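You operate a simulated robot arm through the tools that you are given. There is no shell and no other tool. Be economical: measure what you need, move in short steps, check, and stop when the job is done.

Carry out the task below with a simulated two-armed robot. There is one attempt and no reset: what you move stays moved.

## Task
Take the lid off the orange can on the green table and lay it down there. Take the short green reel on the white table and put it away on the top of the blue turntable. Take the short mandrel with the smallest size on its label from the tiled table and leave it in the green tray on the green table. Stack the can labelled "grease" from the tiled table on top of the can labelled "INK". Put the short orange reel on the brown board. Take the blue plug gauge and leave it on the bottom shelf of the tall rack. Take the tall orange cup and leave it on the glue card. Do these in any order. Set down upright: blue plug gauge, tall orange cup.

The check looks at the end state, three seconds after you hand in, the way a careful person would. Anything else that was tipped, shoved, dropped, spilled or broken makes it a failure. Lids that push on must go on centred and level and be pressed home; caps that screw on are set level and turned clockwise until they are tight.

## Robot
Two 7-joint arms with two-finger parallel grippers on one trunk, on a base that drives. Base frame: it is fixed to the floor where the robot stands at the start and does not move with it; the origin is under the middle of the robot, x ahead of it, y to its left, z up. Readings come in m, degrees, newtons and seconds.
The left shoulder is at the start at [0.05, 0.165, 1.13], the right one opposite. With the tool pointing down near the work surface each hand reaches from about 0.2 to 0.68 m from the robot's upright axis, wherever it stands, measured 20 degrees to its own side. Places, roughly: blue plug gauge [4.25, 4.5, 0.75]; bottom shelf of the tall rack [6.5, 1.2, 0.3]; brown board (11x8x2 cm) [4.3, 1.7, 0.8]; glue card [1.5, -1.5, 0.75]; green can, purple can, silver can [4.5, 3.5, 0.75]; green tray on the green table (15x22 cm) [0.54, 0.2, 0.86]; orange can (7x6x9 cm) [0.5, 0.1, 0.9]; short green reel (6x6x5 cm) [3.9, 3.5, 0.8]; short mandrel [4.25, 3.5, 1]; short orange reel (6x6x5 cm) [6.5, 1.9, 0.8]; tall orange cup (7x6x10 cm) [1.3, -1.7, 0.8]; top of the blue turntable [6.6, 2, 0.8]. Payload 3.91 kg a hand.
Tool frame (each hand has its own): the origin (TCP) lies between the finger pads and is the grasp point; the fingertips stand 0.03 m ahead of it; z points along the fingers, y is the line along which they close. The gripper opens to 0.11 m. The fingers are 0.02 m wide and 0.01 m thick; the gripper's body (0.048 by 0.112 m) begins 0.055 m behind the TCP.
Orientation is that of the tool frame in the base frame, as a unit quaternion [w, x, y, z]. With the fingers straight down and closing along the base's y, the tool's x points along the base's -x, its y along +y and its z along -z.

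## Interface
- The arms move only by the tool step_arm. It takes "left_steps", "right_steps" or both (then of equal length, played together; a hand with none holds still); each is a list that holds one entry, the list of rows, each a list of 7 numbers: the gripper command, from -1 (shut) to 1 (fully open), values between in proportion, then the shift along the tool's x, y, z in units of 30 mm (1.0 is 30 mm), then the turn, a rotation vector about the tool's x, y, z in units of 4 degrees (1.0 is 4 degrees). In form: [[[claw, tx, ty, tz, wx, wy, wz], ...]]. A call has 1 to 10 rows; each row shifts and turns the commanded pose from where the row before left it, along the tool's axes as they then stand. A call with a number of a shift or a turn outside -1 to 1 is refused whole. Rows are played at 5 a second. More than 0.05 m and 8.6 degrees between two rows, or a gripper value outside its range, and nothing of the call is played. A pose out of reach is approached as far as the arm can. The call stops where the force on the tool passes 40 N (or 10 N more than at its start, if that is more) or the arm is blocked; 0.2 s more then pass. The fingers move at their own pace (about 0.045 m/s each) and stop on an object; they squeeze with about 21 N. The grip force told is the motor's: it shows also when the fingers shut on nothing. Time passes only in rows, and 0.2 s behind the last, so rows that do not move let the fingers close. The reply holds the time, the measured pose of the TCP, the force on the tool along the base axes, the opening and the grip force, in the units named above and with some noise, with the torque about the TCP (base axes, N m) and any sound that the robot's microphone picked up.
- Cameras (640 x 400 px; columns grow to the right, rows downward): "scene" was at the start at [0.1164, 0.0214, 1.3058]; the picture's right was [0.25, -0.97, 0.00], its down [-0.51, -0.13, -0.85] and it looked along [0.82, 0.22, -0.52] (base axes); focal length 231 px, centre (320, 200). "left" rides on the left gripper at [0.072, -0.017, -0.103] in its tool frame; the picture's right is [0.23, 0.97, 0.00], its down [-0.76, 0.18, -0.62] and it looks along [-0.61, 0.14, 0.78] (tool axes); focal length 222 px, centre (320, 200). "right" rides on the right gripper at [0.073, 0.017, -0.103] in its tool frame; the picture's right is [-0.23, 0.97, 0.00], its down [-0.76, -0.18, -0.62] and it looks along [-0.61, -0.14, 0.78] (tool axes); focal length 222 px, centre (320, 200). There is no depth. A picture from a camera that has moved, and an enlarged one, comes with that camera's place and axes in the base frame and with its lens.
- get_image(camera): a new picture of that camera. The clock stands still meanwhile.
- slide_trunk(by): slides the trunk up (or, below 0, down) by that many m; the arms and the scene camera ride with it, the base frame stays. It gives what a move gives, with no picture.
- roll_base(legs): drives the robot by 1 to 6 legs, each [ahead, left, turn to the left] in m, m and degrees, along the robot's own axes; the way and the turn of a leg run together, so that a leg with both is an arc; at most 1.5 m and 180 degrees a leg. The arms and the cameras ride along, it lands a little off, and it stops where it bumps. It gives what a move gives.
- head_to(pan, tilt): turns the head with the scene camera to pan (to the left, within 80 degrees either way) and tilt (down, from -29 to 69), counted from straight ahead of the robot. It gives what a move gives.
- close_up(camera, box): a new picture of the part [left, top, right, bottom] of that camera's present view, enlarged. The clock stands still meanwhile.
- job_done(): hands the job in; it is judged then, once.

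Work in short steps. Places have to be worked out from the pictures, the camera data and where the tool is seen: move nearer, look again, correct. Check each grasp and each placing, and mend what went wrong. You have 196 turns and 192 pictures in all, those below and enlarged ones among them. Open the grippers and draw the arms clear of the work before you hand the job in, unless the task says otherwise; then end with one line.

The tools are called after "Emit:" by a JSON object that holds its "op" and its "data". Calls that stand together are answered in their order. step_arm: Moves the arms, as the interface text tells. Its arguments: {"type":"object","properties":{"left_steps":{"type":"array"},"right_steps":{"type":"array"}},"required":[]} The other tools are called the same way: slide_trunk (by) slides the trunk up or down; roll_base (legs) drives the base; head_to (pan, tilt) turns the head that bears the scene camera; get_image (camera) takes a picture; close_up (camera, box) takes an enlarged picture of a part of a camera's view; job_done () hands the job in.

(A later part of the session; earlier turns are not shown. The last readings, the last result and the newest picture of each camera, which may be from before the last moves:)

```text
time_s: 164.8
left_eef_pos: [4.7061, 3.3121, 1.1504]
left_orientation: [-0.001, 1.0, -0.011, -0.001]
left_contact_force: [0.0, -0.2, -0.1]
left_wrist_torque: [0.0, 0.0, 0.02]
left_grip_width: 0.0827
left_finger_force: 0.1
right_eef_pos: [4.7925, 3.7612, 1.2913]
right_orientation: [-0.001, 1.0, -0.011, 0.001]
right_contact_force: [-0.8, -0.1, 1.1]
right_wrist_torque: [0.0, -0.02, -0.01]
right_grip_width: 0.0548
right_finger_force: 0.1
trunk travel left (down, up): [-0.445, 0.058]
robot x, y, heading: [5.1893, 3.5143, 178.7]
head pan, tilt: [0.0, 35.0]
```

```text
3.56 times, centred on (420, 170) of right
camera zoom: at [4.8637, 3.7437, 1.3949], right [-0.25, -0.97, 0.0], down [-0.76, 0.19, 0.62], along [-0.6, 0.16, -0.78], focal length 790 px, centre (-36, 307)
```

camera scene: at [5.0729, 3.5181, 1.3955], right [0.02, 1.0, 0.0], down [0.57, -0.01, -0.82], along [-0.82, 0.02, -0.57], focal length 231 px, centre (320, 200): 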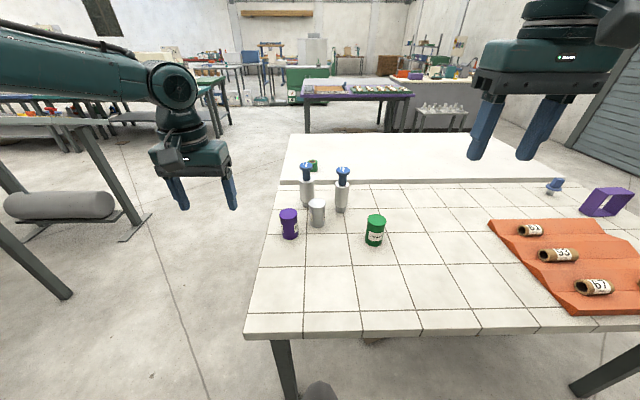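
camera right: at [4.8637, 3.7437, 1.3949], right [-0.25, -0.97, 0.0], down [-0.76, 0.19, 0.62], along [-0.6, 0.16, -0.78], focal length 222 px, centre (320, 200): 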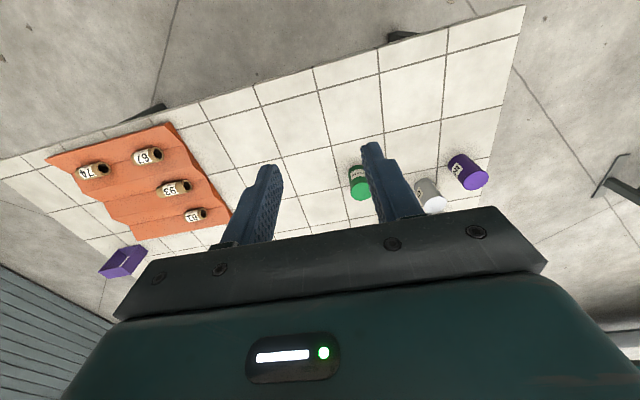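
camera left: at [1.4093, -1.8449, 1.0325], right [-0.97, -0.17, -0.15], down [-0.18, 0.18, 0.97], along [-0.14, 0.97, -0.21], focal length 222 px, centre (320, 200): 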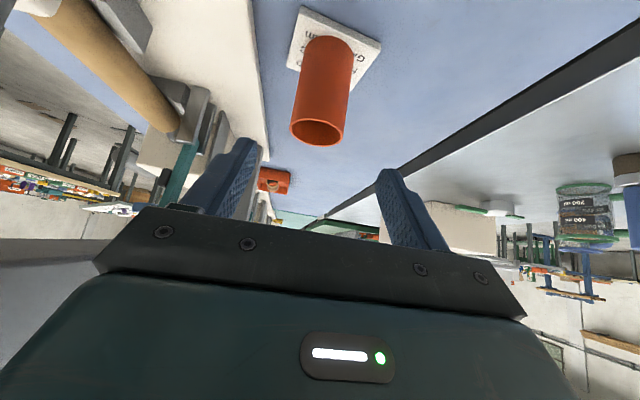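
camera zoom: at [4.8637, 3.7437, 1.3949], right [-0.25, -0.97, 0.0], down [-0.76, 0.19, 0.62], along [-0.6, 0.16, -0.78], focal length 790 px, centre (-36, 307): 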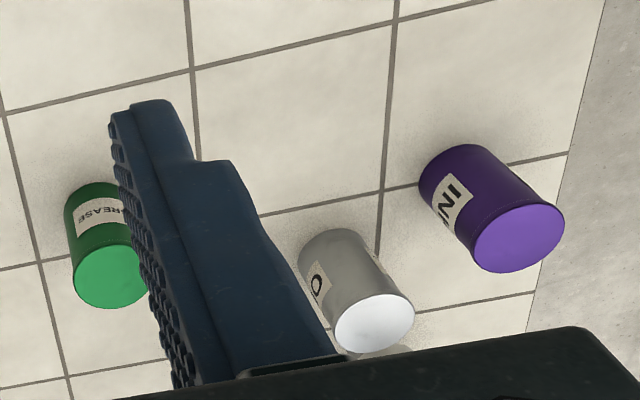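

GREASE is the green can at ≈(4.496, 3.722, top 0.915), INK purple at ≈(4.439, 3.423). I lower the trunk, get closer, and bring the right hand (tilted 32°) to a pre-grasp behind the green can.

Emit:
{"op": "slide_trunk", "data": {"by": -0.15}}

Emit:
{"op": "roll_base", "data": {"legs": [[0.085, 0, 1.2]]}}

Emit:
{"op": "step_arm", "data": {"right_steps": [[[1, -0.5, 0.24, 0.5, 0, 0, 0], [1, -0.5, 0.24, 0.5, 0, 0, 0], [1, -0.5, 0.24, 0.5, 0, 0, 0], [1, 0, 0, 0, 0, -1, 0], [1, 0, 0, 0, 0, -1, 0], [1, 0, 0, 0, 0, -1, 0], [1, 0, 0, 0, 0, -1, 0], [1, 0, 0, 0, 0, -1, 0], [1, 0, 0, 0, 0, -1, 0], [1, 0, 0, 0, 0, -1, 0]]]}}

Emit:
{"op": "step_arm", "data": {"right_steps": [[[1, 0, 0, 0, 0, -1, 0], [1, 0, 0, 0, 0, 0, 0]]]}}

Emit:
{"op": "get_image", "data": {"camera": "right"}}

Emit:
{"op": "get_image", "data": {"camera": "scene"}}

```text
time_s: 166.6
left_eef_pos: [4.7066, 3.3117, 0.9994]
left_orientation: [-0.001, 1.0, -0.01, -0.001]
left_contact_force: [-0.4, -0.7, -0.5]
left_wrist_torque: [0.0, 0.01, 0.02]
left_grip_width: 0.0828
left_finger_force: 0.0
right_eef_pos: [4.7933, 3.7623, 1.1416]
right_orientation: [-0.001, 1.0, -0.01, 0.001]
right_contact_force: [-0.1, -0.3, -0.5]
right_wrist_torque: [-0.01, -0.03, 0.0]
right_grip_width: 0.0551
right_finger_force: 0.2
trunk travel left (down, up): [-0.295, 0.208]
robot x, y, heading: [5.1931, 3.5164, 178.9]
head pan, tilt: [0.0, 35.0]
```

```text
time_s: 167.7
left_eef_pos: [4.6268, 3.3023, 0.9998]
left_orientation: [0.0, 1.0, 0.001, 0.0]
left_contact_force: [-0.5, -0.5, -0.9]
left_wrist_torque: [0.04, 0.0, 0.0]
left_grip_width: 0.0825
left_finger_force: 0.1
right_eef_pos: [4.7027, 3.7545, 1.1419]
right_orientation: [-0.001, 1.0, -0.001, 0.002]
right_contact_force: [-0.8, -0.4, -0.5]
right_wrist_torque: [-0.01, -0.03, 0.0]
right_grip_width: 0.055
right_finger_force: 0.1
trunk travel left (down, up): [-0.295, 0.208]
robot x, y, heading: [5.1053, 3.5166, -179.8]
head pan, tilt: [0.0, 35.0]
```

```text
time_s: 169.9
left_eef_pos: [4.628, 3.3024, 1.0007]
left_orientation: [-0.001, 1.0, 0.001, -0.001]
left_contact_force: [0.4, 0.0, 0.4]
left_wrist_torque: [0.0, 0.06, -0.01]
left_grip_width: 0.0824
left_finger_force: 0.1
right_eef_pos: [4.6576, 3.7328, 1.095]
right_orientation: [0.0, 0.971, 0.0, -0.241]
right_contact_force: [0.7, -0.3, -0.1]
right_wrist_torque: [-0.04, 0.03, 0.01]
right_grip_width: 0.1101
right_finger_force: 0.0
trunk travel left (down, up): [-0.295, 0.208]
robot x, y, heading: [5.107, 3.5157, -179.8]
head pan, tilt: [0.0, 35.0]
```

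```text
time_s: 170.5
left_eef_pos: [4.6271, 3.3022, 1.001]
left_orientation: [-0.001, 1.0, 0.001, 0.0]
left_contact_force: [0.2, -0.4, 0.4]
left_wrist_torque: [0.02, 0.01, 0.02]
left_grip_width: 0.0826
left_finger_force: 0.1
right_eef_pos: [4.6587, 3.7332, 1.0956]
right_orientation: [0.0, 0.961, 0.0, -0.276]
right_contact_force: [-0.2, 0.0, -0.6]
right_wrist_torque: [-0.03, -0.02, 0.02]
right_grip_width: 0.11
right_finger_force: 0.1
trunk travel left (down, up): [-0.295, 0.208]
robot x, y, heading: [5.1061, 3.5191, -180.2]
head pan, tilt: [0.0, 35.0]
```

```text
129 pictures are left
camera right: at [4.774, 3.716, 1.1457], right [-0.19, -0.97, 0.12], down [-0.32, 0.18, 0.93], along [-0.93, 0.14, -0.34], focal length 222 px, centre (320, 200)
```

right: 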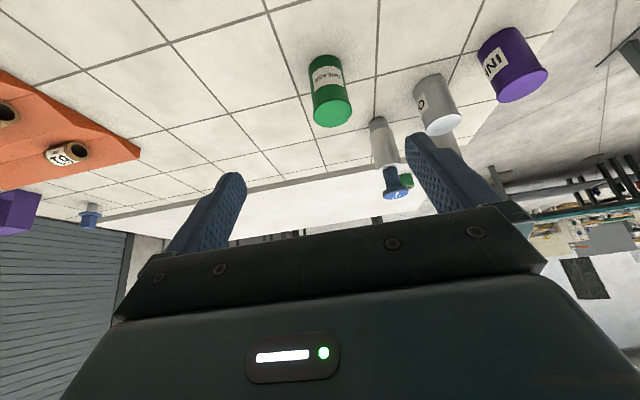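

```text
128 pictures are left
camera scene: at [4.989, 3.5163, 1.2455], right [0.0, 1.0, 0.0], down [0.57, 0.0, -0.82], along [-0.82, 0.0, -0.57], focal length 231 px, centre (320, 200)
```

scene: 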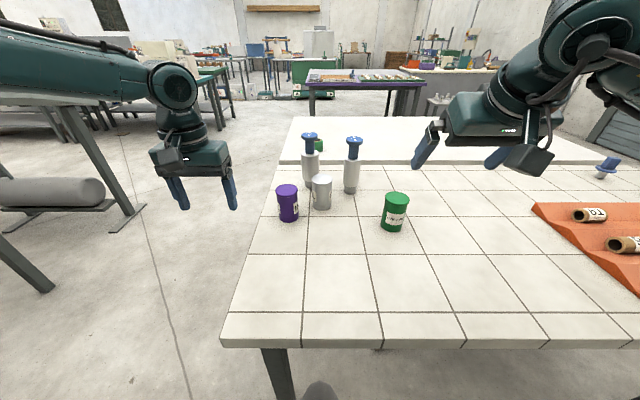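

Estimates agree. Moving the right hand to the pre-grasp.

Emit:
{"op": "step_arm", "data": {"right_steps": [[[1, -0.137, 0.061, 0.923, 0, 0, 0], [1, -0.137, 0.061, 0.923, 0, 0, 0], [1, -0.137, 0.061, 0.923, 0, 0, 0], [1, -0.137, 0.061, 0.923, 0, 0, 0], [1, -0.137, 0.061, 0.923, 0, 0, 0], [1, -0.137, 0.061, 0.923, 0, 0, 0], [1, 0, 0, 0, 0, 0, 0]]]}}

Emit:
{"op": "get_image", "data": {"camera": "right"}}

Emit:
{"op": "close_up", "data": {"camera": "scene", "box": [260, 120, 500, 270]}}

```text
time_s: 172.1
left_eef_pos: [4.6272, 3.3021, 0.9992]
left_orientation: [-0.001, 1.0, 0.001, -0.001]
left_contact_force: [0.3, -0.5, 0.0]
left_wrist_torque: [0.01, 0.0, 0.02]
left_grip_width: 0.0824
left_finger_force: 0.0
right_eef_pos: [4.5494, 3.7221, 0.9669]
right_orientation: [-0.002, 0.962, -0.001, -0.275]
right_contact_force: [1.1, -0.7, -0.5]
right_wrist_torque: [0.01, -0.03, 0.04]
right_grip_width: 0.1098
right_finger_force: 0.1
trunk travel left (down, up): [-0.295, 0.208]
robot x, y, heading: [5.1057, 3.5185, -180.1]
head pan, tilt: [0.0, 35.0]
```

```text
127 pictures are left
camera right: at [4.6646, 3.7047, 1.0166], right [-0.19, -0.97, 0.12], down [-0.32, 0.18, 0.93], along [-0.93, 0.14, -0.34], focal length 222 px, centre (320, 200)
```

right: 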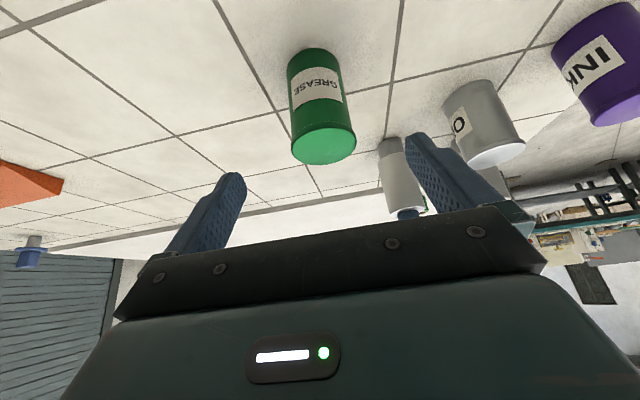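

```text
2.67 times, centred on (380, 195) of scene
camera zoom: at [4.989, 3.5163, 1.2455], right [0.0, 1.0, 0.0], down [0.57, 0.0, -0.82], along [-0.82, 0.0, -0.57], focal length 616 px, centre (160, 213)
```

zoom: 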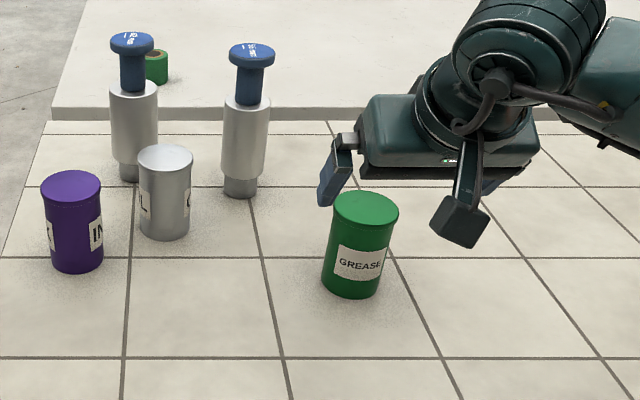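

Centred. Advance, close, and lift 2 cm.

Emit:
{"op": "step_arm", "data": {"right_steps": [[[1, 0.04, 0, 0.88, 0, 0, 0], [1, 0.04, 0, 0.88, 0, 0, 0], [1, 0.04, 0, 0.88, 0, 0, 0], [1, 0.04, 0, 0.88, 0, 0, 0], [-1, 0, 0, 0, 0, 0, 0], [-1, 0, 0, 0, 0, 0, 0], [-1, 0, 0, 0, 0, 0, 0], [-1, 0, 0, 0, 0, 0, 0], [-1, -0.35, 0, -0.56, 0, 0, 0], [-1, 0, 0, 0, 0, 0, 0]]]}}

Emit:
{"op": "get_image", "data": {"camera": "right"}}

Emit:
{"op": "close_up", "data": {"camera": "scene", "box": [260, 120, 500, 270]}}

```text
time_s: 174.3
left_eef_pos: [4.6266, 3.3026, 0.9996]
left_orientation: [-0.001, 1.0, 0.001, -0.001]
left_contact_force: [-0.3, 0.5, 0.2]
left_wrist_torque: [0.03, 0.01, -0.02]
left_grip_width: 0.0826
left_finger_force: 0.1
right_eef_pos: [4.4985, 3.721, 0.8945]
right_orientation: [-0.001, 0.962, -0.001, -0.274]
right_contact_force: [0.3, -0.3, -2.7]
right_wrist_torque: [0.01, -0.04, -0.01]
right_grip_width: 0.061
right_finger_force: 21.6
trunk travel left (down, up): [-0.295, 0.208]
robot x, y, heading: [5.1054, 3.5186, -179.9]
head pan, tilt: [0.0, 35.0]
```

```text
125 pictures are left
camera right: at [4.6141, 3.705, 0.9444], right [-0.19, -0.97, 0.12], down [-0.32, 0.18, 0.93], along [-0.93, 0.14, -0.34], focal length 222 px, centre (320, 200)
```

right: 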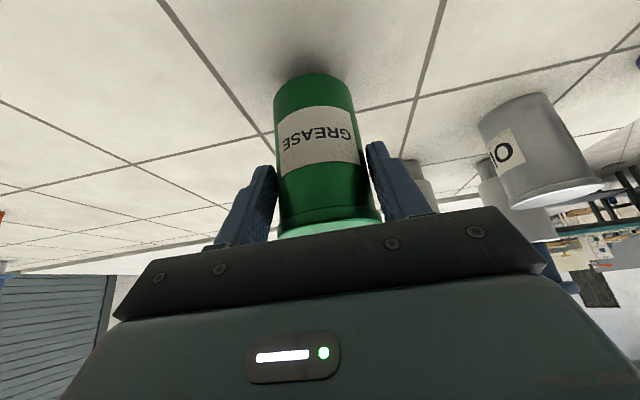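

```text
2.67 times, centred on (380, 195) of scene
camera zoom: at [4.9887, 3.5164, 1.2454], right [0.0, 1.0, 0.0], down [0.57, 0.0, -0.82], along [-0.82, 0.0, -0.57], focal length 616 px, centre (160, 213)
```

zoom: 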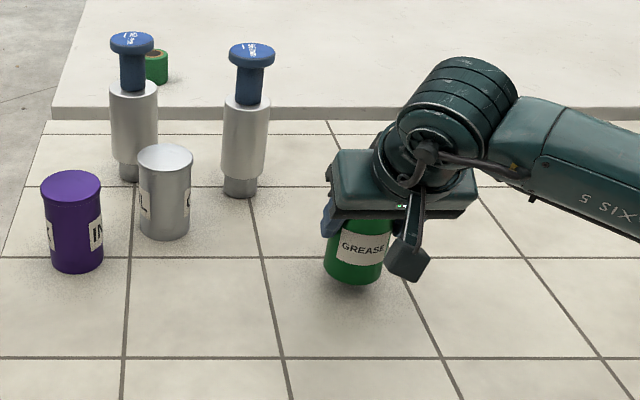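

Grease can is held. Raise by the trunk 0.15 m and strafe left 0.30 m toward INK.

Emit:
{"op": "slide_trunk", "data": {"by": 0.14}}

Emit:
{"op": "roll_base", "data": {"legs": [[0, 0.3, 0]]}}

Emit:
{"op": "get_image", "data": {"camera": "right"}}

Emit:
{"op": "get_image", "data": {"camera": "scene"}}

```text
time_s: 175.9
left_eef_pos: [4.6272, 3.3023, 1.1404]
left_orientation: [-0.001, 1.0, 0.001, -0.001]
left_contact_force: [0.0, 0.3, 0.5]
left_wrist_torque: [0.02, -0.04, 0.0]
left_grip_width: 0.0826
left_finger_force: 0.1
right_eef_pos: [4.4986, 3.7212, 1.0353]
right_orientation: [-0.001, 0.961, 0.0, -0.275]
right_contact_force: [-0.9, 0.1, -4.1]
right_wrist_torque: [0.03, -0.06, -0.03]
right_grip_width: 0.0608
right_finger_force: 20.6
trunk travel left (down, up): [-0.435, 0.068]
robot x, y, heading: [5.1048, 3.5168, -180.1]
head pan, tilt: [0.0, 35.0]
```

```text
time_s: 179.2
left_eef_pos: [4.6305, 2.9987, 1.1398]
left_orientation: [-0.001, 1.0, 0.004, -0.001]
left_contact_force: [-0.1, -0.1, 0.4]
left_wrist_torque: [0.0, -0.02, -0.03]
left_grip_width: 0.0825
left_finger_force: 0.1
right_eef_pos: [4.4988, 3.4165, 1.0353]
right_orientation: [-0.001, 0.962, 0.003, -0.274]
right_contact_force: [0.2, 1.0, -3.2]
right_wrist_torque: [0.01, -0.04, -0.01]
right_grip_width: 0.0608
right_finger_force: 20.5
trunk travel left (down, up): [-0.435, 0.068]
robot x, y, heading: [5.1063, 3.2169, -179.3]
head pan, tilt: [0.0, 35.0]
```

```text
123 pictures are left
camera right: at [4.614, 3.4002, 1.0845], right [-0.19, -0.98, 0.12], down [-0.32, 0.17, 0.93], along [-0.93, 0.14, -0.34], focal length 222 px, centre (320, 200)
```

right: 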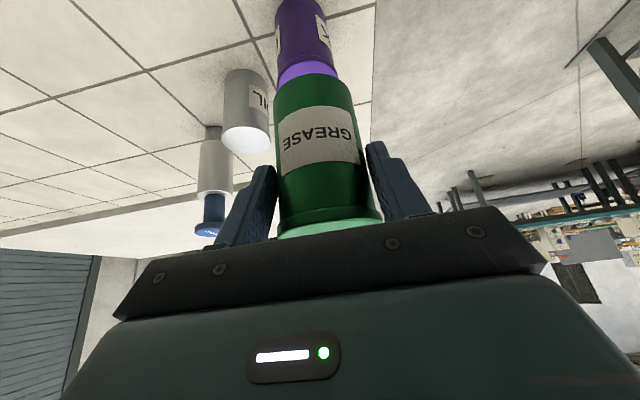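

```text
122 pictures are left
camera scene: at [4.9901, 3.2143, 1.3854], right [-0.01, 1.0, 0.0], down [0.57, 0.01, -0.82], along [-0.82, -0.01, -0.57], focal length 231 px, centre (320, 200)
```

scene: 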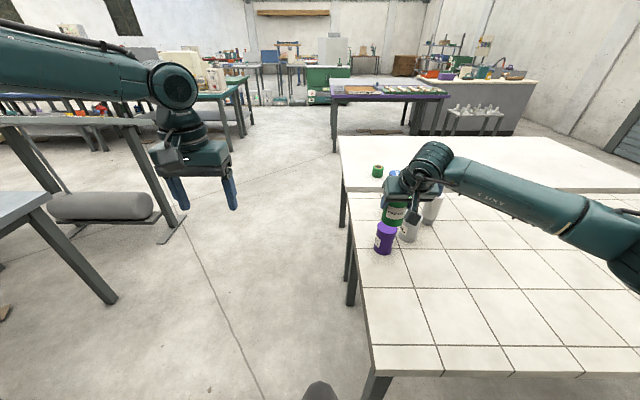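

Emit:
{"op": "close_up", "data": {"camera": "scene", "box": [350, 170, 450, 270]}}

Emit:
{"op": "close_up", "data": {"camera": "right", "box": [210, 0, 430, 140]}}

```text
4.00 times, centred on (400, 220) of scene
camera zoom: at [4.9901, 3.2143, 1.3854], right [-0.01, 1.0, 0.0], down [0.57, 0.01, -0.82], along [-0.82, -0.01, -0.57], focal length 924 px, centre (0, 120)
```

zoom: 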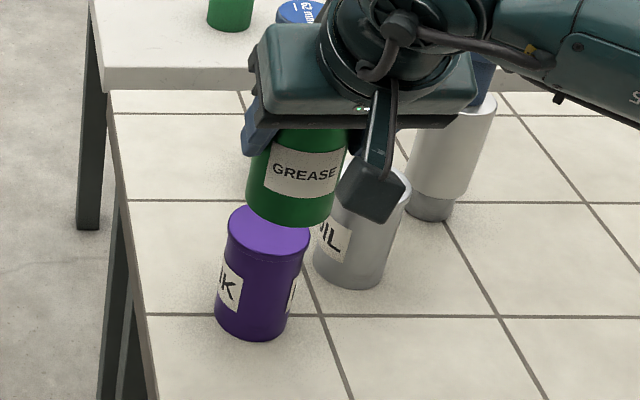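

```text
2.86 times, centred on (320, 70) of right
camera zoom: at [4.614, 3.4002, 1.0845], right [-0.19, -0.98, 0.12], down [-0.32, 0.17, 0.93], along [-0.93, 0.14, -0.34], focal length 635 px, centre (320, 571)
```

zoom: 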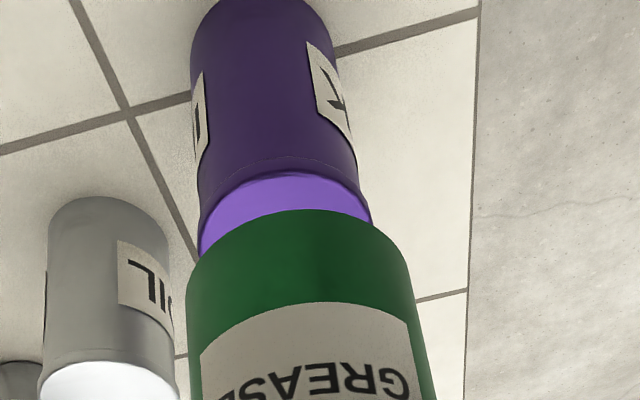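

INK centre ≈(4.444, 3.420). I shift the held can 5.3 cm forward with the arm.

Emit:
{"op": "step_arm", "data": {"right_steps": [[[-1, -0.5, -0.05, 0.313, 0, 0, 0], [-1, -0.5, -0.05, 0.313, 0, 0, 0], [-1, -0.5, -0.04, 0.313, 0, 0, 0], [-1, 0, 0, 0, 0, 0, 0]]]}}

Emit:
{"op": "close_up", "data": {"camera": "scene", "box": [350, 170, 450, 270]}}

Emit:
{"op": "close_up", "data": {"camera": "right", "box": [210, 0, 430, 140]}}

```text
time_s: 180.2
left_eef_pos: [4.63, 2.997, 1.1395]
left_orientation: [-0.001, 1.0, 0.004, -0.001]
left_contact_force: [-0.9, -0.4, 0.1]
left_wrist_torque: [0.04, 0.0, -0.01]
left_grip_width: 0.0824
left_finger_force: 0.0
right_eef_pos: [4.4469, 3.4214, 1.0351]
right_orientation: [0.0, 0.962, 0.003, -0.274]
right_contact_force: [0.5, -0.3, -2.9]
right_wrist_torque: [-0.02, -0.05, 0.0]
right_grip_width: 0.0609
right_finger_force: 21.0
trunk travel left (down, up): [-0.435, 0.068]
robot x, y, heading: [5.108, 3.2181, -179.6]
head pan, tilt: [0.0, 35.0]
```

```text
4.00 times, centred on (400, 220) of scene
camera zoom: at [4.9903, 3.2146, 1.3854], right [-0.01, 1.0, 0.0], down [0.57, 0.0, -0.82], along [-0.82, -0.01, -0.57], focal length 924 px, centre (0, 120)
```

zoom: 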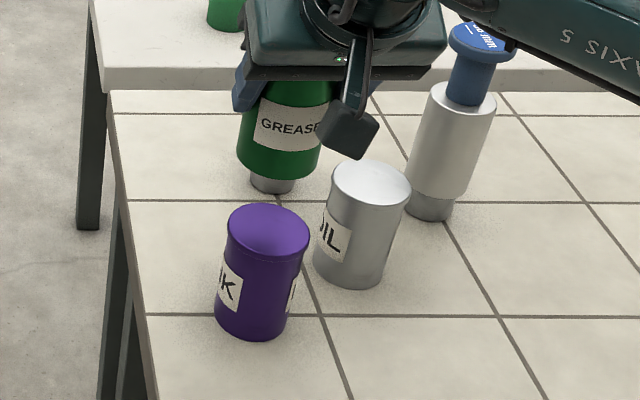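

```text
2.86 times, centred on (320, 70) of right
camera zoom: at [4.5621, 3.4045, 1.0848], right [-0.19, -0.98, 0.12], down [-0.32, 0.17, 0.93], along [-0.93, 0.14, -0.34], focal length 635 px, centre (320, 571)
```

zoom: 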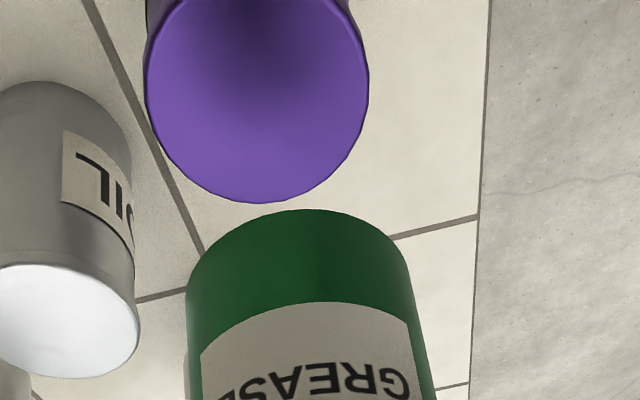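

Fine alignment: INK is ≈5 mm further +y and 6 mm nearer the robot than the held can. I correct, then lower with the trunk.

Emit:
{"op": "step_arm", "data": {"right_steps": [[[-1, 0.17, -0.17, -0.106, 0, 0, 0], [-1, 0, 0, 0, 0, 0, 0]]]}}

Emit:
{"op": "slide_trunk", "data": {"by": -0.055}}

Emit:
{"op": "close_up", "data": {"camera": "scene", "box": [350, 160, 450, 260]}}

Emit:
{"op": "close_up", "data": {"camera": "right", "box": [210, 0, 430, 140]}}

```text
time_s: 180.8
left_eef_pos: [4.6303, 2.9979, 1.1406]
left_orientation: [-0.001, 1.0, 0.004, -0.001]
left_contact_force: [0.3, -0.3, -0.6]
left_wrist_torque: [0.01, 0.01, -0.03]
left_grip_width: 0.0824
left_finger_force: 0.2
right_eef_pos: [4.4524, 3.4256, 1.036]
right_orientation: [0.0, 0.962, 0.003, -0.273]
right_contact_force: [0.9, -0.1, -2.8]
right_wrist_torque: [0.02, -0.07, -0.02]
right_grip_width: 0.0608
right_finger_force: 20.9
trunk travel left (down, up): [-0.435, 0.068]
robot x, y, heading: [5.1073, 3.217, -179.6]
head pan, tilt: [0.0, 35.0]
```

```text
time_s: 181.7
left_eef_pos: [4.6302, 2.9975, 1.0846]
left_orientation: [-0.001, 1.0, 0.004, -0.001]
left_contact_force: [0.6, -0.5, 0.6]
left_wrist_torque: [0.0, 0.0, 0.02]
left_grip_width: 0.0825
left_finger_force: 0.1
right_eef_pos: [4.4526, 3.4264, 0.9799]
right_orientation: [0.001, 0.961, 0.003, -0.275]
right_contact_force: [0.5, -0.6, -3.2]
right_wrist_torque: [0.01, 0.01, -0.02]
right_grip_width: 0.0607
right_finger_force: 21.4
trunk travel left (down, up): [-0.38, 0.123]
robot x, y, heading: [5.1077, 3.2147, -179.4]
head pan, tilt: [0.0, 35.0]
```

```text
4.00 times, centred on (400, 210) of scene
camera zoom: at [4.9904, 3.2145, 1.3305], right [-0.01, 1.0, 0.0], down [0.57, 0.0, -0.82], along [-0.82, -0.01, -0.57], focal length 924 px, centre (0, 160)
```

zoom: 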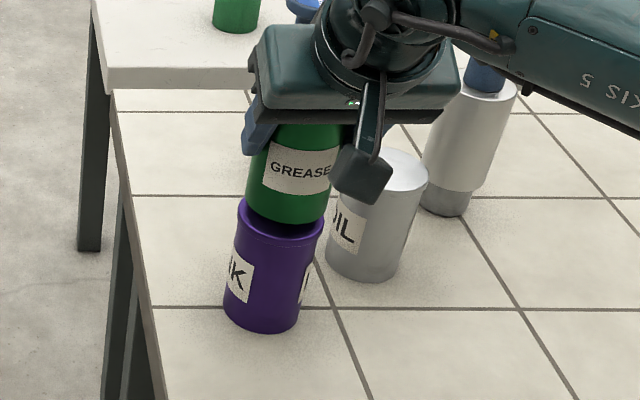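

```text
2.86 times, centred on (320, 70) of right
camera zoom: at [4.5674, 3.4099, 1.0305], right [-0.19, -0.98, 0.12], down [-0.32, 0.17, 0.93], along [-0.93, 0.14, -0.34], focal length 635 px, centre (320, 571)
```

zoom: 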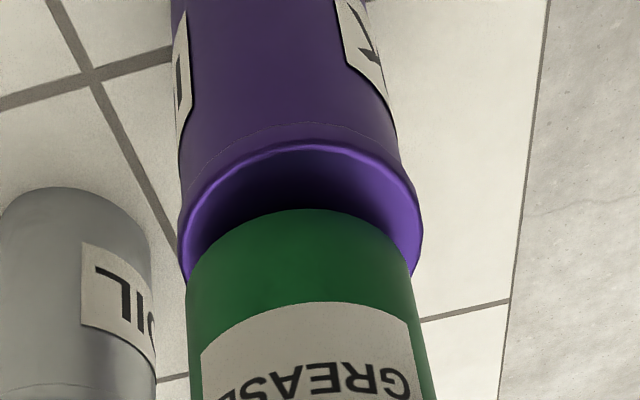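

Well aligned (≈2 mm). Tiny lateral correction and lower to contact.

Emit:
{"op": "step_arm", "data": {"right_steps": [[[-1, 0, 0.06, 0, 0, 0, 0], [-1, 0, 0, 0, 0, 0, 0]]]}}

Emit:
{"op": "slide_trunk", "data": {"by": -0.01}}

Emit:
{"op": "slide_trunk", "data": {"by": -0.004}}

```text
time_s: 182.3
left_eef_pos: [4.6292, 2.9956, 1.0849]
left_orientation: [-0.002, 1.0, 0.004, -0.001]
left_contact_force: [0.1, 0.2, -0.7]
left_wrist_torque: [0.01, 0.01, 0.01]
left_grip_width: 0.0824
left_finger_force: 0.0
right_eef_pos: [4.4525, 3.425, 0.9793]
right_orientation: [0.0, 0.962, 0.003, -0.275]
right_contact_force: [0.6, -0.5, -3.0]
right_wrist_torque: [0.0, -0.06, -0.01]
right_grip_width: 0.0609
right_finger_force: 20.9
trunk travel left (down, up): [-0.38, 0.123]
robot x, y, heading: [5.108, 3.2176, -179.6]
head pan, tilt: [0.0, 35.0]
```

```text
time_s: 182.9
left_eef_pos: [4.6315, 2.9963, 1.076]
left_orientation: [-0.002, 1.0, 0.005, -0.002]
left_contact_force: [-0.2, -0.5, 0.2]
left_wrist_torque: [0.01, 0.03, 0.03]
left_grip_width: 0.0825
left_finger_force: 0.0
right_eef_pos: [4.4514, 3.4244, 0.9745]
right_orientation: [0.001, 0.961, 0.003, -0.277]
right_contact_force: [0.0, -0.1, 6.6]
right_wrist_torque: [0.1, -0.04, 0.05]
right_grip_width: 0.061
right_finger_force: 20.4
trunk travel left (down, up): [-0.37, 0.133]
robot x, y, heading: [5.106, 3.2167, -179.4]
head pan, tilt: [0.0, 35.0]
```

```text
time_s: 183.4
left_eef_pos: [4.6313, 2.9963, 1.0719]
left_orientation: [-0.002, 1.0, 0.004, -0.002]
left_contact_force: [-0.1, 0.1, -0.4]
left_wrist_torque: [-0.02, 0.0, -0.01]
left_grip_width: 0.0825
left_finger_force: 0.2
right_eef_pos: [4.4528, 3.4243, 0.9704]
right_orientation: [0.0, 0.96, 0.003, -0.279]
right_contact_force: [-2.3, 1.7, 12.9]
right_wrist_torque: [-0.38, 0.46, 0.17]
right_grip_width: 0.0609
right_finger_force: 21.0
trunk travel left (down, up): [-0.366, 0.137]
robot x, y, heading: [5.1076, 3.2154, -179.7]
head pan, tilt: [0.0, 35.0]
```

Contact. I check before releasing.

Emit:
{"op": "close_up", "data": {"camera": "scene", "box": [350, 150, 450, 250]}}

Emit:
{"op": "close_up", "data": {"camera": "right", "box": [210, 0, 430, 140]}}

```text
4.00 times, centred on (400, 200) of scene
camera zoom: at [4.9919, 3.214, 1.3168], right [-0.01, 1.0, 0.0], down [0.57, 0.01, -0.82], along [-0.82, -0.01, -0.57], focal length 924 px, centre (0, 200)
```

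zoom: 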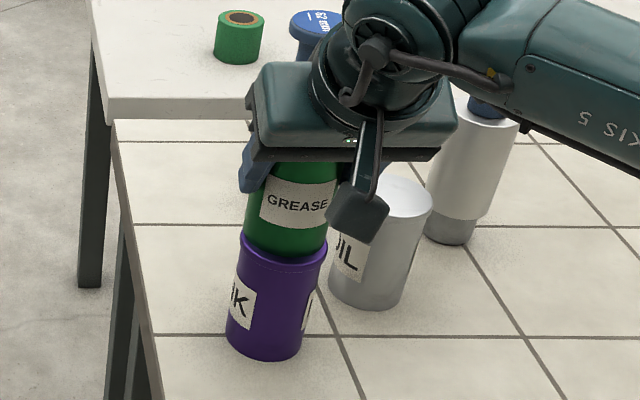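

```text
2.86 times, centred on (320, 70) of right
camera zoom: at [4.5681, 3.4077, 1.0186], right [-0.19, -0.98, 0.12], down [-0.31, 0.18, 0.93], along [-0.93, 0.14, -0.34], focal length 635 px, centre (320, 571)
```

zoom: 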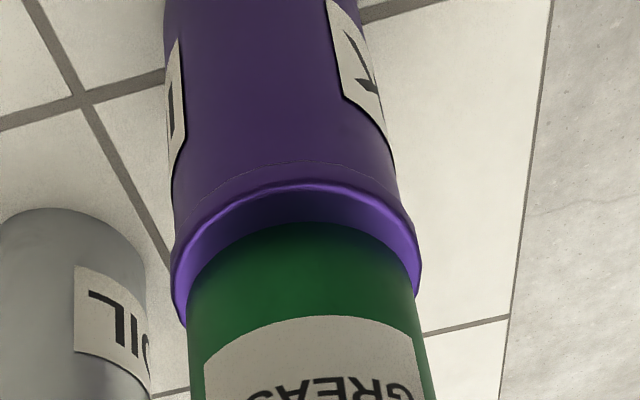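

The green can sits ~8 mm too far from me relative to INK. I lift a bit, move back 7 mm, and set down again.

Emit:
{"op": "slide_trunk", "data": {"by": 0.014}}

Emit:
{"op": "step_arm", "data": {"right_steps": [[[-1, 0.1, 0, -0.062, 0, 0, 0], [-1, 0.1, 0, -0.062, 0, 0, 0], [-1, 0, 0, 0, 0, 0, 0]]]}}

Emit:
{"op": "slide_trunk", "data": {"by": -0.012}}

Emit:
{"op": "close_up", "data": {"camera": "scene", "box": [350, 150, 450, 250]}}

Emit:
{"op": "close_up", "data": {"camera": "right", "box": [210, 0, 430, 140]}}

```text
time_s: 184.1
left_eef_pos: [4.6309, 2.9968, 1.0856]
left_orientation: [-0.001, 1.0, 0.003, -0.001]
left_contact_force: [0.5, 1.1, -0.1]
left_wrist_torque: [0.04, 0.04, 0.0]
left_grip_width: 0.0825
left_finger_force: 0.0
right_eef_pos: [4.4532, 3.4243, 0.978]
right_orientation: [0.0, 0.962, 0.003, -0.273]
right_contact_force: [0.2, 0.1, -2.4]
right_wrist_torque: [0.0, -0.07, 0.0]
right_grip_width: 0.0603
right_finger_force: 21.3
trunk travel left (down, up): [-0.38, 0.123]
robot x, y, heading: [5.1093, 3.219, -179.2]
head pan, tilt: [0.0, 35.0]
```

```text
time_s: 184.9
left_eef_pos: [4.6301, 2.997, 1.0842]
left_orientation: [-0.001, 1.0, 0.005, -0.001]
left_contact_force: [-0.5, -0.9, 0.6]
left_wrist_torque: [-0.02, -0.01, -0.01]
left_grip_width: 0.0825
left_finger_force: 0.0
right_eef_pos: [4.4602, 3.4245, 0.9811]
right_orientation: [0.0, 0.962, 0.003, -0.274]
right_contact_force: [0.2, 0.8, -2.6]
right_wrist_torque: [0.02, -0.04, 0.0]
right_grip_width: 0.0606
right_finger_force: 21.1
trunk travel left (down, up): [-0.38, 0.123]
robot x, y, heading: [5.1093, 3.2147, -179.3]
head pan, tilt: [0.0, 35.0]
```

```text
time_s: 185.5
left_eef_pos: [4.631, 2.998, 1.0722]
left_orientation: [-0.001, 1.0, 0.003, -0.001]
left_contact_force: [0.4, -0.1, 0.4]
left_wrist_torque: [0.0, 0.01, 0.0]
left_grip_width: 0.0826
left_finger_force: 0.1
right_eef_pos: [4.4582, 3.4242, 0.9696]
right_orientation: [0.001, 0.962, 0.003, -0.274]
right_contact_force: [-1.2, -0.9, 0.3]
right_wrist_torque: [0.01, -0.05, 0.0]
right_grip_width: 0.0605
right_finger_force: 20.6
trunk travel left (down, up): [-0.368, 0.135]
robot x, y, heading: [5.1101, 3.2166, -179.4]
head pan, tilt: [0.0, 35.0]
```

```text
4.00 times, centred on (400, 200) of scene
camera zoom: at [4.9903, 3.2145, 1.3184], right [-0.01, 1.0, 0.0], down [0.57, 0.0, -0.82], along [-0.82, -0.01, -0.57], focal length 924 px, centre (0, 200)
```

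zoom: 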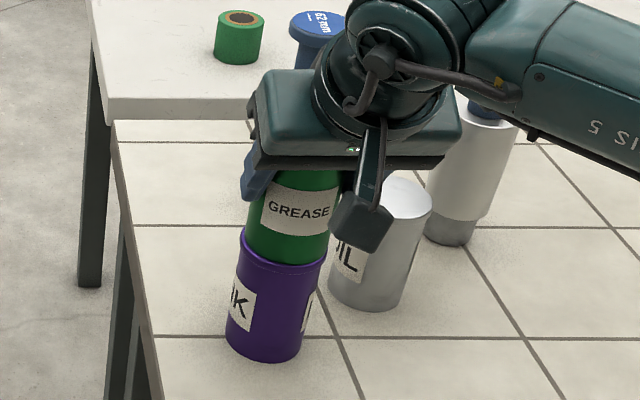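

```text
2.86 times, centred on (320, 70) of right
camera zoom: at [4.5747, 3.4076, 1.0186], right [-0.19, -0.98, 0.12], down [-0.32, 0.18, 0.93], along [-0.93, 0.14, -0.34], focal length 635 px, centre (320, 571)
```

zoom: 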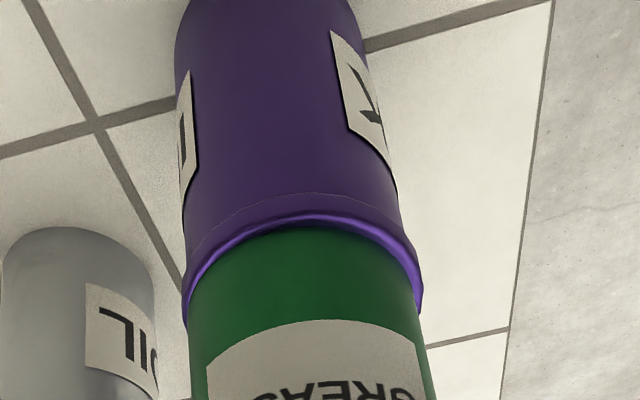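

Aligned now. A final 2 mm press and release, then back out along the tool axis.

Emit:
{"op": "slide_trunk", "data": {"by": -0.002}}

Emit:
{"op": "step_arm", "data": {"right_steps": [[[-0.2, 0, 0, 0, 0, 0, 0], [0.3, 0, 0, 0, 0, 0, 0], [0.5, 0, 0, 0, 0, 0, 0], [0.5, 0, 0, 0, 0, 0, 0], [0.5, 0, 0, -0.5, 0, 0, 0], [0.5, 0, 0, -0.9, 0, 0, 0], [0.5, 0, 0, -0.9, 0, 0, 0], [0.5, 0, 0, -0.9, 0, 0, 0], [0.5, 0, 0, -0.9, 0, 0, 0], [0.5, 0, 0, -0.9, 0, 0, 0]]]}}

Emit:
{"op": "get_image", "data": {"camera": "scene"}}

Emit:
{"op": "get_image", "data": {"camera": "right"}}

```text
time_s: 186.0
left_eef_pos: [4.6318, 2.9965, 1.0722]
left_orientation: [-0.001, 1.0, 0.004, -0.002]
left_contact_force: [-0.4, 0.9, -0.6]
left_wrist_torque: [-0.01, -0.01, 0.01]
left_grip_width: 0.0826
left_finger_force: 0.0
right_eef_pos: [4.4591, 3.4242, 0.97]
right_orientation: [0.001, 0.961, 0.004, -0.277]
right_contact_force: [0.6, 0.8, 8.4]
right_wrist_torque: [0.07, -0.13, 0.01]
right_grip_width: 0.0607
right_finger_force: 20.6
trunk travel left (down, up): [-0.366, 0.137]
robot x, y, heading: [5.1112, 3.216, -179.7]
head pan, tilt: [0.0, 35.0]
```

```text
time_s: 188.2
left_eef_pos: [4.6311, 2.9964, 1.0704]
left_orientation: [-0.001, 1.0, 0.005, -0.002]
left_contact_force: [0.2, 0.4, 0.3]
left_wrist_torque: [-0.03, -0.01, -0.02]
left_grip_width: 0.0825
left_finger_force: 0.1
right_eef_pos: [4.5398, 3.4245, 1.0954]
right_orientation: [0.001, 0.962, 0.003, -0.275]
right_contact_force: [-0.2, 0.3, 0.7]
right_wrist_torque: [-0.02, 0.02, 0.0]
right_grip_width: 0.0827
right_finger_force: 0.0
trunk travel left (down, up): [-0.366, 0.137]
robot x, y, heading: [5.1048, 3.2177, -179.5]
head pan, tilt: [0.0, 35.0]
```

```text
111 pictures are left
camera scene: at [4.9907, 3.2144, 1.3165], right [-0.01, 1.0, 0.0], down [0.57, 0.0, -0.82], along [-0.82, -0.01, -0.57], focal length 231 px, centre (320, 200)
```

scene: 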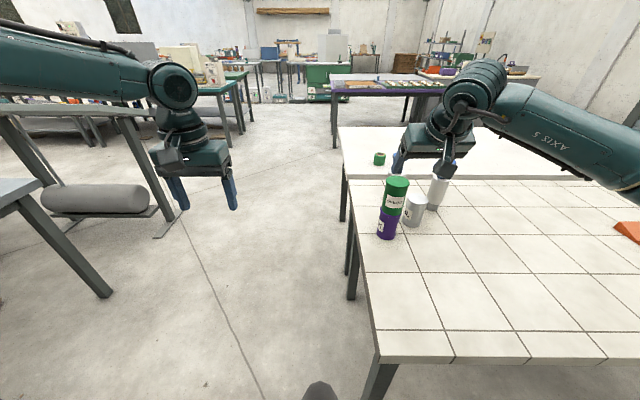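

```text
110 pictures are left
camera right: at [4.6549, 3.4079, 1.145], right [-0.19, -0.98, 0.12], down [-0.32, 0.17, 0.93], along [-0.93, 0.14, -0.34], focal length 222 px, centre (320, 200)
```

right: 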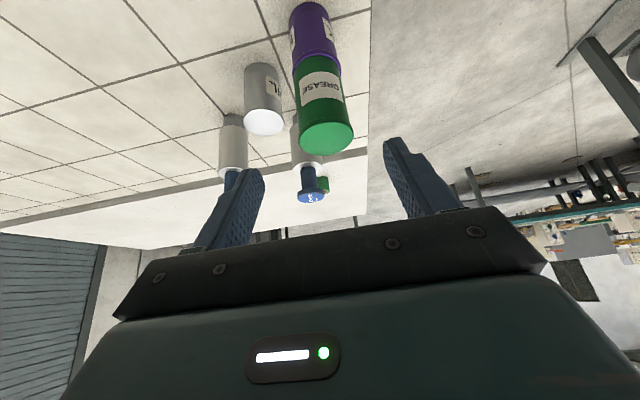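

GREASE is stacked on INK. Next the plug gauge: I drive round to the north end of the tiled table and face south.

Emit:
{"op": "roll_base", "data": {"legs": [[-0.2, 0, 0], [0, -1.45, 0], [0, -0.8, 0], [0.9, 0, 0], [0, 0, 90]]}}

Emit:
{"op": "get_image", "data": {"camera": "scene"}}

```text
time_s: 217.4
left_eef_pos: [4.6208, 4.9996, 1.0711]
left_orientation: [0.0, 0.709, 0.705, -0.002]
left_contact_force: [-0.7, 0.7, 0.4]
left_wrist_torque: [0.01, 0.01, 0.01]
left_grip_width: 0.0827
left_finger_force: 0.1
right_eef_pos: [4.1928, 4.9131, 1.0945]
right_orientation: [0.193, 0.683, 0.677, -0.195]
right_contact_force: [0.0, 0.7, -0.2]
right_wrist_torque: [-0.03, 0.02, 0.01]
right_grip_width: 0.0823
right_finger_force: 0.0
trunk travel left (down, up): [-0.366, 0.137]
robot x, y, heading: [4.4088, 5.4824, -90.3]
head pan, tilt: [0.0, 35.0]
```

```text
109 pictures are left
camera scene: at [4.4077, 5.361, 1.3165], right [-1.0, 0.01, 0.0], down [0.0, 0.57, -0.82], along [0.0, -0.82, -0.57], focal length 231 px, centre (320, 200)
```

scene: 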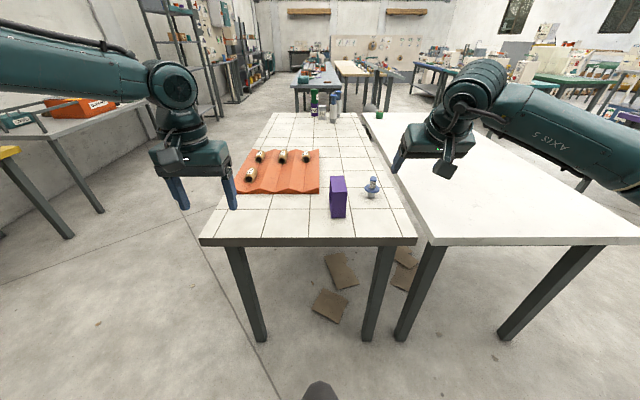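

Emit:
{"op": "close_up", "data": {"camera": "scene", "box": [320, 160, 400, 225]}}

Emit:
{"op": "get_image", "data": {"camera": "right"}}

```text
6.15 times, centred on (360, 192) of scene
camera zoom: at [4.4077, 5.361, 1.3165], right [-1.0, 0.01, 0.0], down [0.0, 0.57, -0.82], along [0.0, -0.82, -0.57], focal length 1422 px, centre (74, 246)
```

zoom: 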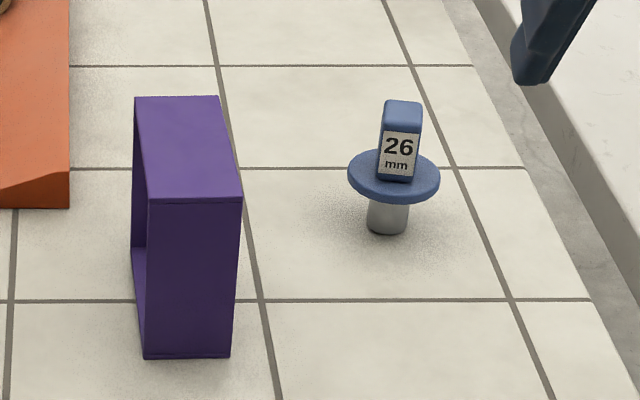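

```text
107 pictures are left
camera right: at [4.2094, 5.0299, 1.1447], right [0.97, -0.2, 0.12], down [-0.18, -0.32, 0.93], along [-0.15, -0.93, -0.34], focal length 222 px, centre (320, 200)
```

right: 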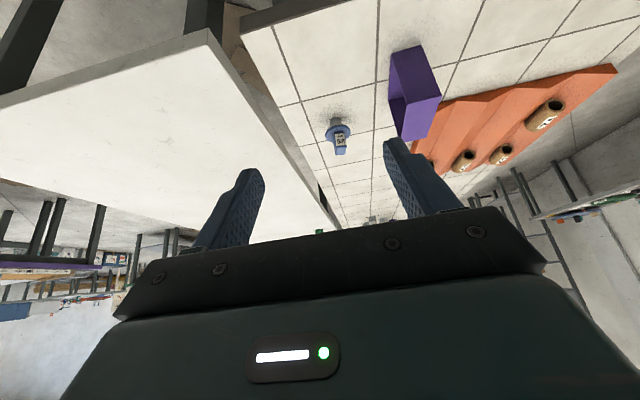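

Gauge at ≈(4.213, 4.629), square head from z≈0.862 to 0.906 above a flange. I approach, tilt the right hand to 50°, and go to pre-grasp.

Emit:
{"op": "roll_base", "data": {"legs": [[0.3, 0, 0.3]]}}

Emit:
{"op": "step_arm", "data": {"right_steps": [[[0, 0.868, 0.11, 0.342, 0, 0, 0], [0, 0.868, 0.11, 0.342, 0, 0, 0], [0, 0.868, 0.11, 0.342, 0, 0, 0], [0, 0.868, 0.11, 0.342, 0, 0, 0], [0, 0.868, 0.11, 0.342, 0, 0, 0], [0, 0.868, 0.11, 0.342, 0, 0, 0], [0, 0, 0, 0, 0, -1, 0], [0, 0, 0, 0, 0, -1, 0], [0, 0, 0, 0, 0, -1, 0], [0, 0, 0, 0, 0, -1, 0]]]}}

Emit:
{"op": "step_arm", "data": {"right_steps": [[[0, 0, 0, 0, 0, -0.5, 0], [0, 0, 0, 0, 0, 0, 0]]]}}

Emit:
{"op": "get_image", "data": {"camera": "right"}}

Emit:
{"op": "close_up", "data": {"camera": "scene", "box": [310, 170, 430, 290]}}

```text
time_s: 219.4
left_eef_pos: [4.6203, 4.7059, 1.0708]
left_orientation: [0.0, 0.708, 0.706, -0.001]
left_contact_force: [-0.1, -0.8, 0.8]
left_wrist_torque: [0.03, 0.0, -0.01]
left_grip_width: 0.0829
left_finger_force: 0.1
right_eef_pos: [4.1925, 4.6193, 1.0941]
right_orientation: [0.193, 0.681, 0.679, -0.195]
right_contact_force: [-0.4, -0.2, -0.1]
right_wrist_torque: [0.01, -0.03, -0.04]
right_grip_width: 0.0826
right_finger_force: 0.1
trunk travel left (down, up): [-0.366, 0.137]
robot x, y, heading: [4.4085, 5.1838, -89.9]
head pan, tilt: [0.0, 35.0]
```

```text
time_s: 221.6
left_eef_pos: [4.6221, 4.7064, 1.0719]
left_orientation: [0.001, 0.708, 0.707, -0.002]
left_contact_force: [0.9, -0.5, -0.2]
left_wrist_torque: [0.02, -0.02, -0.02]
left_grip_width: 0.0824
left_finger_force: 0.0
right_eef_pos: [4.2148, 4.719, 0.96]
right_orientation: [0.287, 0.647, 0.645, -0.288]
right_contact_force: [-0.7, 0.1, 0.2]
right_wrist_torque: [-0.01, 0.0, 0.0]
right_grip_width: 0.0549
right_finger_force: 0.0
trunk travel left (down, up): [-0.366, 0.137]
robot x, y, heading: [4.4048, 5.1864, -90.1]
head pan, tilt: [0.0, 35.0]
```

```text
time_s: 222.2
left_eef_pos: [4.6211, 4.7061, 1.0721]
left_orientation: [0.0, 0.708, 0.706, -0.001]
left_contact_force: [0.4, 0.9, 0.2]
left_wrist_torque: [0.0, 0.01, 0.01]
left_grip_width: 0.0824
left_finger_force: 0.0
right_eef_pos: [4.213, 4.7191, 0.9596]
right_orientation: [0.297, 0.643, 0.64, -0.299]
right_contact_force: [0.3, 0.2, -0.5]
right_wrist_torque: [-0.01, -0.01, -0.01]
right_grip_width: 0.055
right_finger_force: 0.0
trunk travel left (down, up): [-0.366, 0.137]
robot x, y, heading: [4.4067, 5.1856, -90.0]
head pan, tilt: [0.0, 35.0]
```

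```text
106 pictures are left
camera right: at [4.2299, 4.8448, 0.9715], right [0.97, -0.15, 0.17], down [-0.18, -0.01, 0.98], along [-0.15, -0.99, -0.04], focal length 222 px, centre (320, 200)
```

right: 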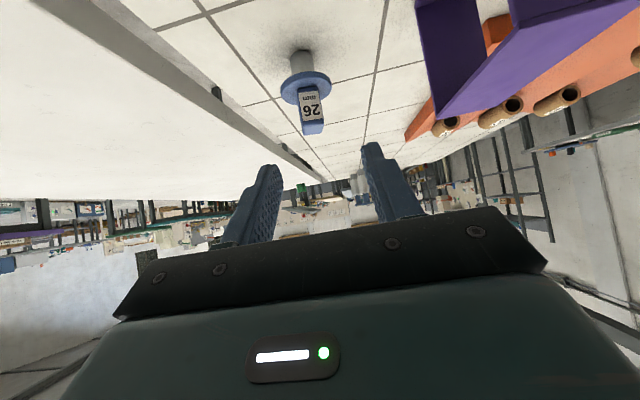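

```text
3.33 times, centred on (370, 230) of scene
camera zoom: at [4.407, 5.067, 1.3165], right [-1.0, 0.0, 0.0], down [0.0, 0.57, -0.82], along [0.0, -0.82, -0.57], focal length 770 px, centre (153, 100)
```

zoom: 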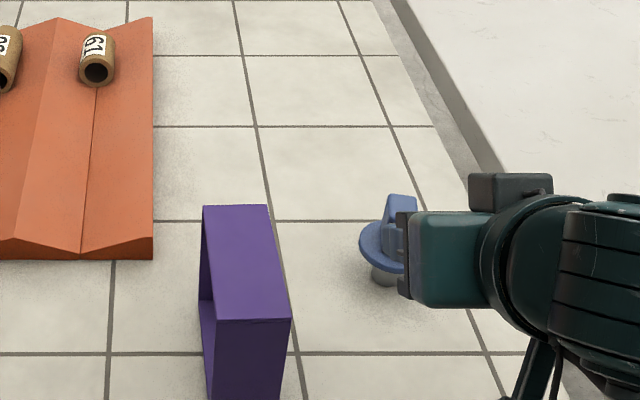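

Gauge refined at (4.208, 4.624). Advance along the tool axis to straddle its head.

Emit:
{"op": "step_arm", "data": {"right_steps": [[[0, -0.02, -0.17, 0.72, 0, 0, 0], [0, -0.02, 0, 0.72, 0, 0, 0], [0, -0.02, 0, 0.72, 0, 0, 0], [0, -0.02, 0, 0.72, 0, 0, 0], [0, -0.02, 0, 0.74, 0, 0, 0], [0, 0, 0, 0, 0, 0, 0]]]}}

Emit:
{"op": "close_up", "data": {"camera": "right", "box": [220, 50, 420, 240]}}

Emit:
{"op": "close_up", "data": {"camera": "scene", "box": [340, 190, 440, 290]}}

```text
time_s: 223.6
left_eef_pos: [4.6201, 4.7069, 1.0711]
left_orientation: [0.0, 0.708, 0.706, -0.002]
left_contact_force: [0.1, -0.1, 0.8]
left_wrist_torque: [0.0, 0.0, -0.01]
left_grip_width: 0.0826
left_finger_force: 0.1
right_eef_pos: [4.206, 4.6357, 0.8924]
right_orientation: [0.297, 0.643, 0.64, -0.3]
right_contact_force: [-0.1, -0.3, 0.5]
right_wrist_torque: [-0.03, 0.01, 0.0]
right_grip_width: 0.055
right_finger_force: 0.0
trunk travel left (down, up): [-0.366, 0.137]
robot x, y, heading: [4.4053, 5.188, -90.1]
head pan, tilt: [0.0, 35.0]
```

```text
2.11 times, centred on (320, 145) of right
camera zoom: at [4.2229, 4.7598, 0.9027], right [0.97, -0.15, 0.17], down [-0.18, -0.01, 0.98], along [-0.15, -0.99, -0.04], focal length 468 px, centre (320, 316)
```

zoom: 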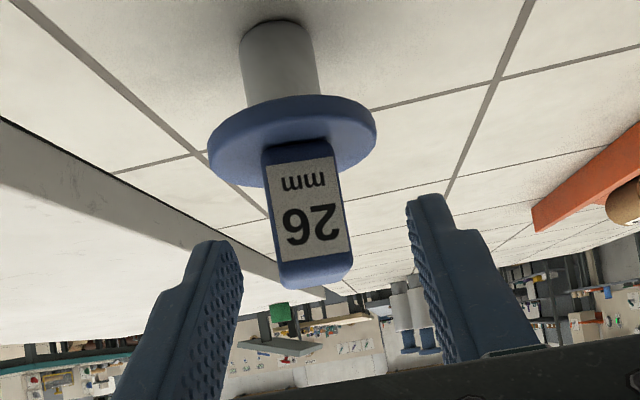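

```text
4.00 times, centred on (390, 240) of scene
camera zoom: at [4.4069, 5.0671, 1.3165], right [-1.0, 0.0, 0.0], down [0.0, 0.57, -0.82], along [0.0, -0.82, -0.57], focal length 924 px, centre (40, 40)
```

zoom: 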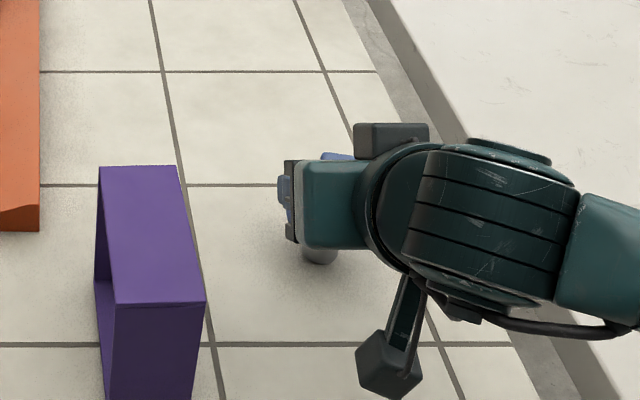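

Head lies between the fingers with a ~3.5 mm lateral offset; I correct, go 5 mm deeper and close.

Emit:
{"op": "step_arm", "data": {"right_steps": [[[0, 0, -0.12, 0.15, 0, 0, 0], [0, 0, 0, 0, 0, 0, 0], [-1, 0, 0, 0, 0, 0, 0], [-1, 0, 0, 0, 0, 0, 0], [-1, 0, 0, 0, 0, 0, 0], [-1, 0, 0, 0, 0, 0, 0]]]}}

Emit:
{"op": "close_up", "data": {"camera": "right", "box": [220, 50, 420, 240]}}

```text
time_s: 225.0
left_eef_pos: [4.6204, 4.7068, 1.0716]
left_orientation: [0.0, 0.708, 0.706, -0.001]
left_contact_force: [0.0, 1.5, 0.2]
left_wrist_torque: [-0.03, 0.02, 0.02]
left_grip_width: 0.0825
left_finger_force: 0.1
right_eef_pos: [4.2027, 4.6318, 0.8884]
right_orientation: [0.297, 0.643, 0.639, -0.3]
right_contact_force: [0.3, 0.2, 1.2]
right_wrist_torque: [-0.01, -0.02, -0.01]
right_grip_width: 0.0233
right_finger_force: 20.8
trunk travel left (down, up): [-0.366, 0.137]
robot x, y, heading: [4.4061, 5.1854, -90.0]
head pan, tilt: [0.0, 35.0]
```

```text
2.11 times, centred on (320, 145) of right
camera zoom: at [4.2199, 4.7564, 0.9003], right [0.97, -0.15, 0.17], down [-0.18, -0.01, 0.98], along [-0.15, -0.99, -0.04], focal length 468 px, centre (320, 316)
```

zoom: 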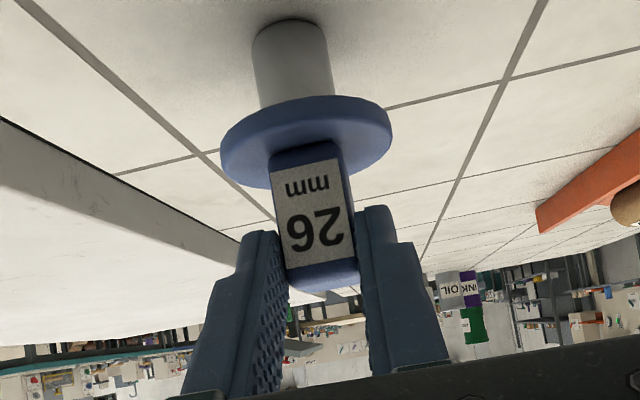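

Gripped. Lift 0.1 m with the trunk and verify.

Emit:
{"op": "slide_trunk", "data": {"by": 0.12}}

Emit:
{"op": "close_up", "data": {"camera": "right", "box": [220, 50, 420, 240]}}

```text
time_s: 226.5
left_eef_pos: [4.6218, 4.7063, 1.1911]
left_orientation: [0.0, 0.707, 0.707, -0.002]
left_contact_force: [-0.3, -1.1, 0.4]
left_wrist_torque: [0.0, -0.03, 0.0]
left_grip_width: 0.0825
left_finger_force: 0.0
right_eef_pos: [4.2041, 4.6312, 1.0094]
right_orientation: [0.297, 0.642, 0.64, -0.299]
right_contact_force: [0.5, -0.6, -0.5]
right_wrist_torque: [-0.01, 0.02, 0.0]
right_grip_width: 0.0232
right_finger_force: 21.2
trunk travel left (down, up): [-0.486, 0.017]
robot x, y, heading: [4.411, 5.1837, -90.2]
head pan, tilt: [0.0, 35.0]
```

```text
2.11 times, centred on (320, 145) of right
camera zoom: at [4.22, 4.7562, 1.0202], right [0.97, -0.15, 0.17], down [-0.18, -0.01, 0.98], along [-0.15, -0.99, -0.04], focal length 468 px, centre (320, 316)
```

zoom: 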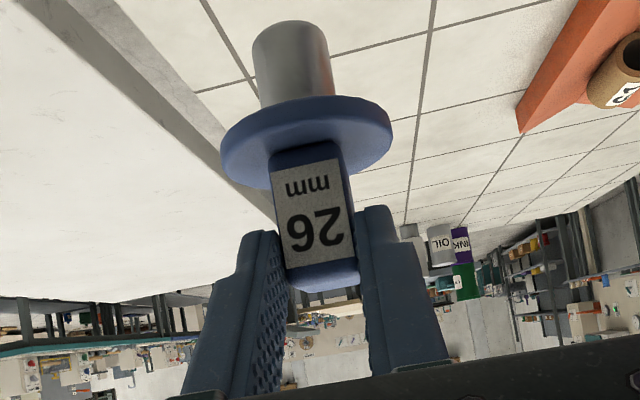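

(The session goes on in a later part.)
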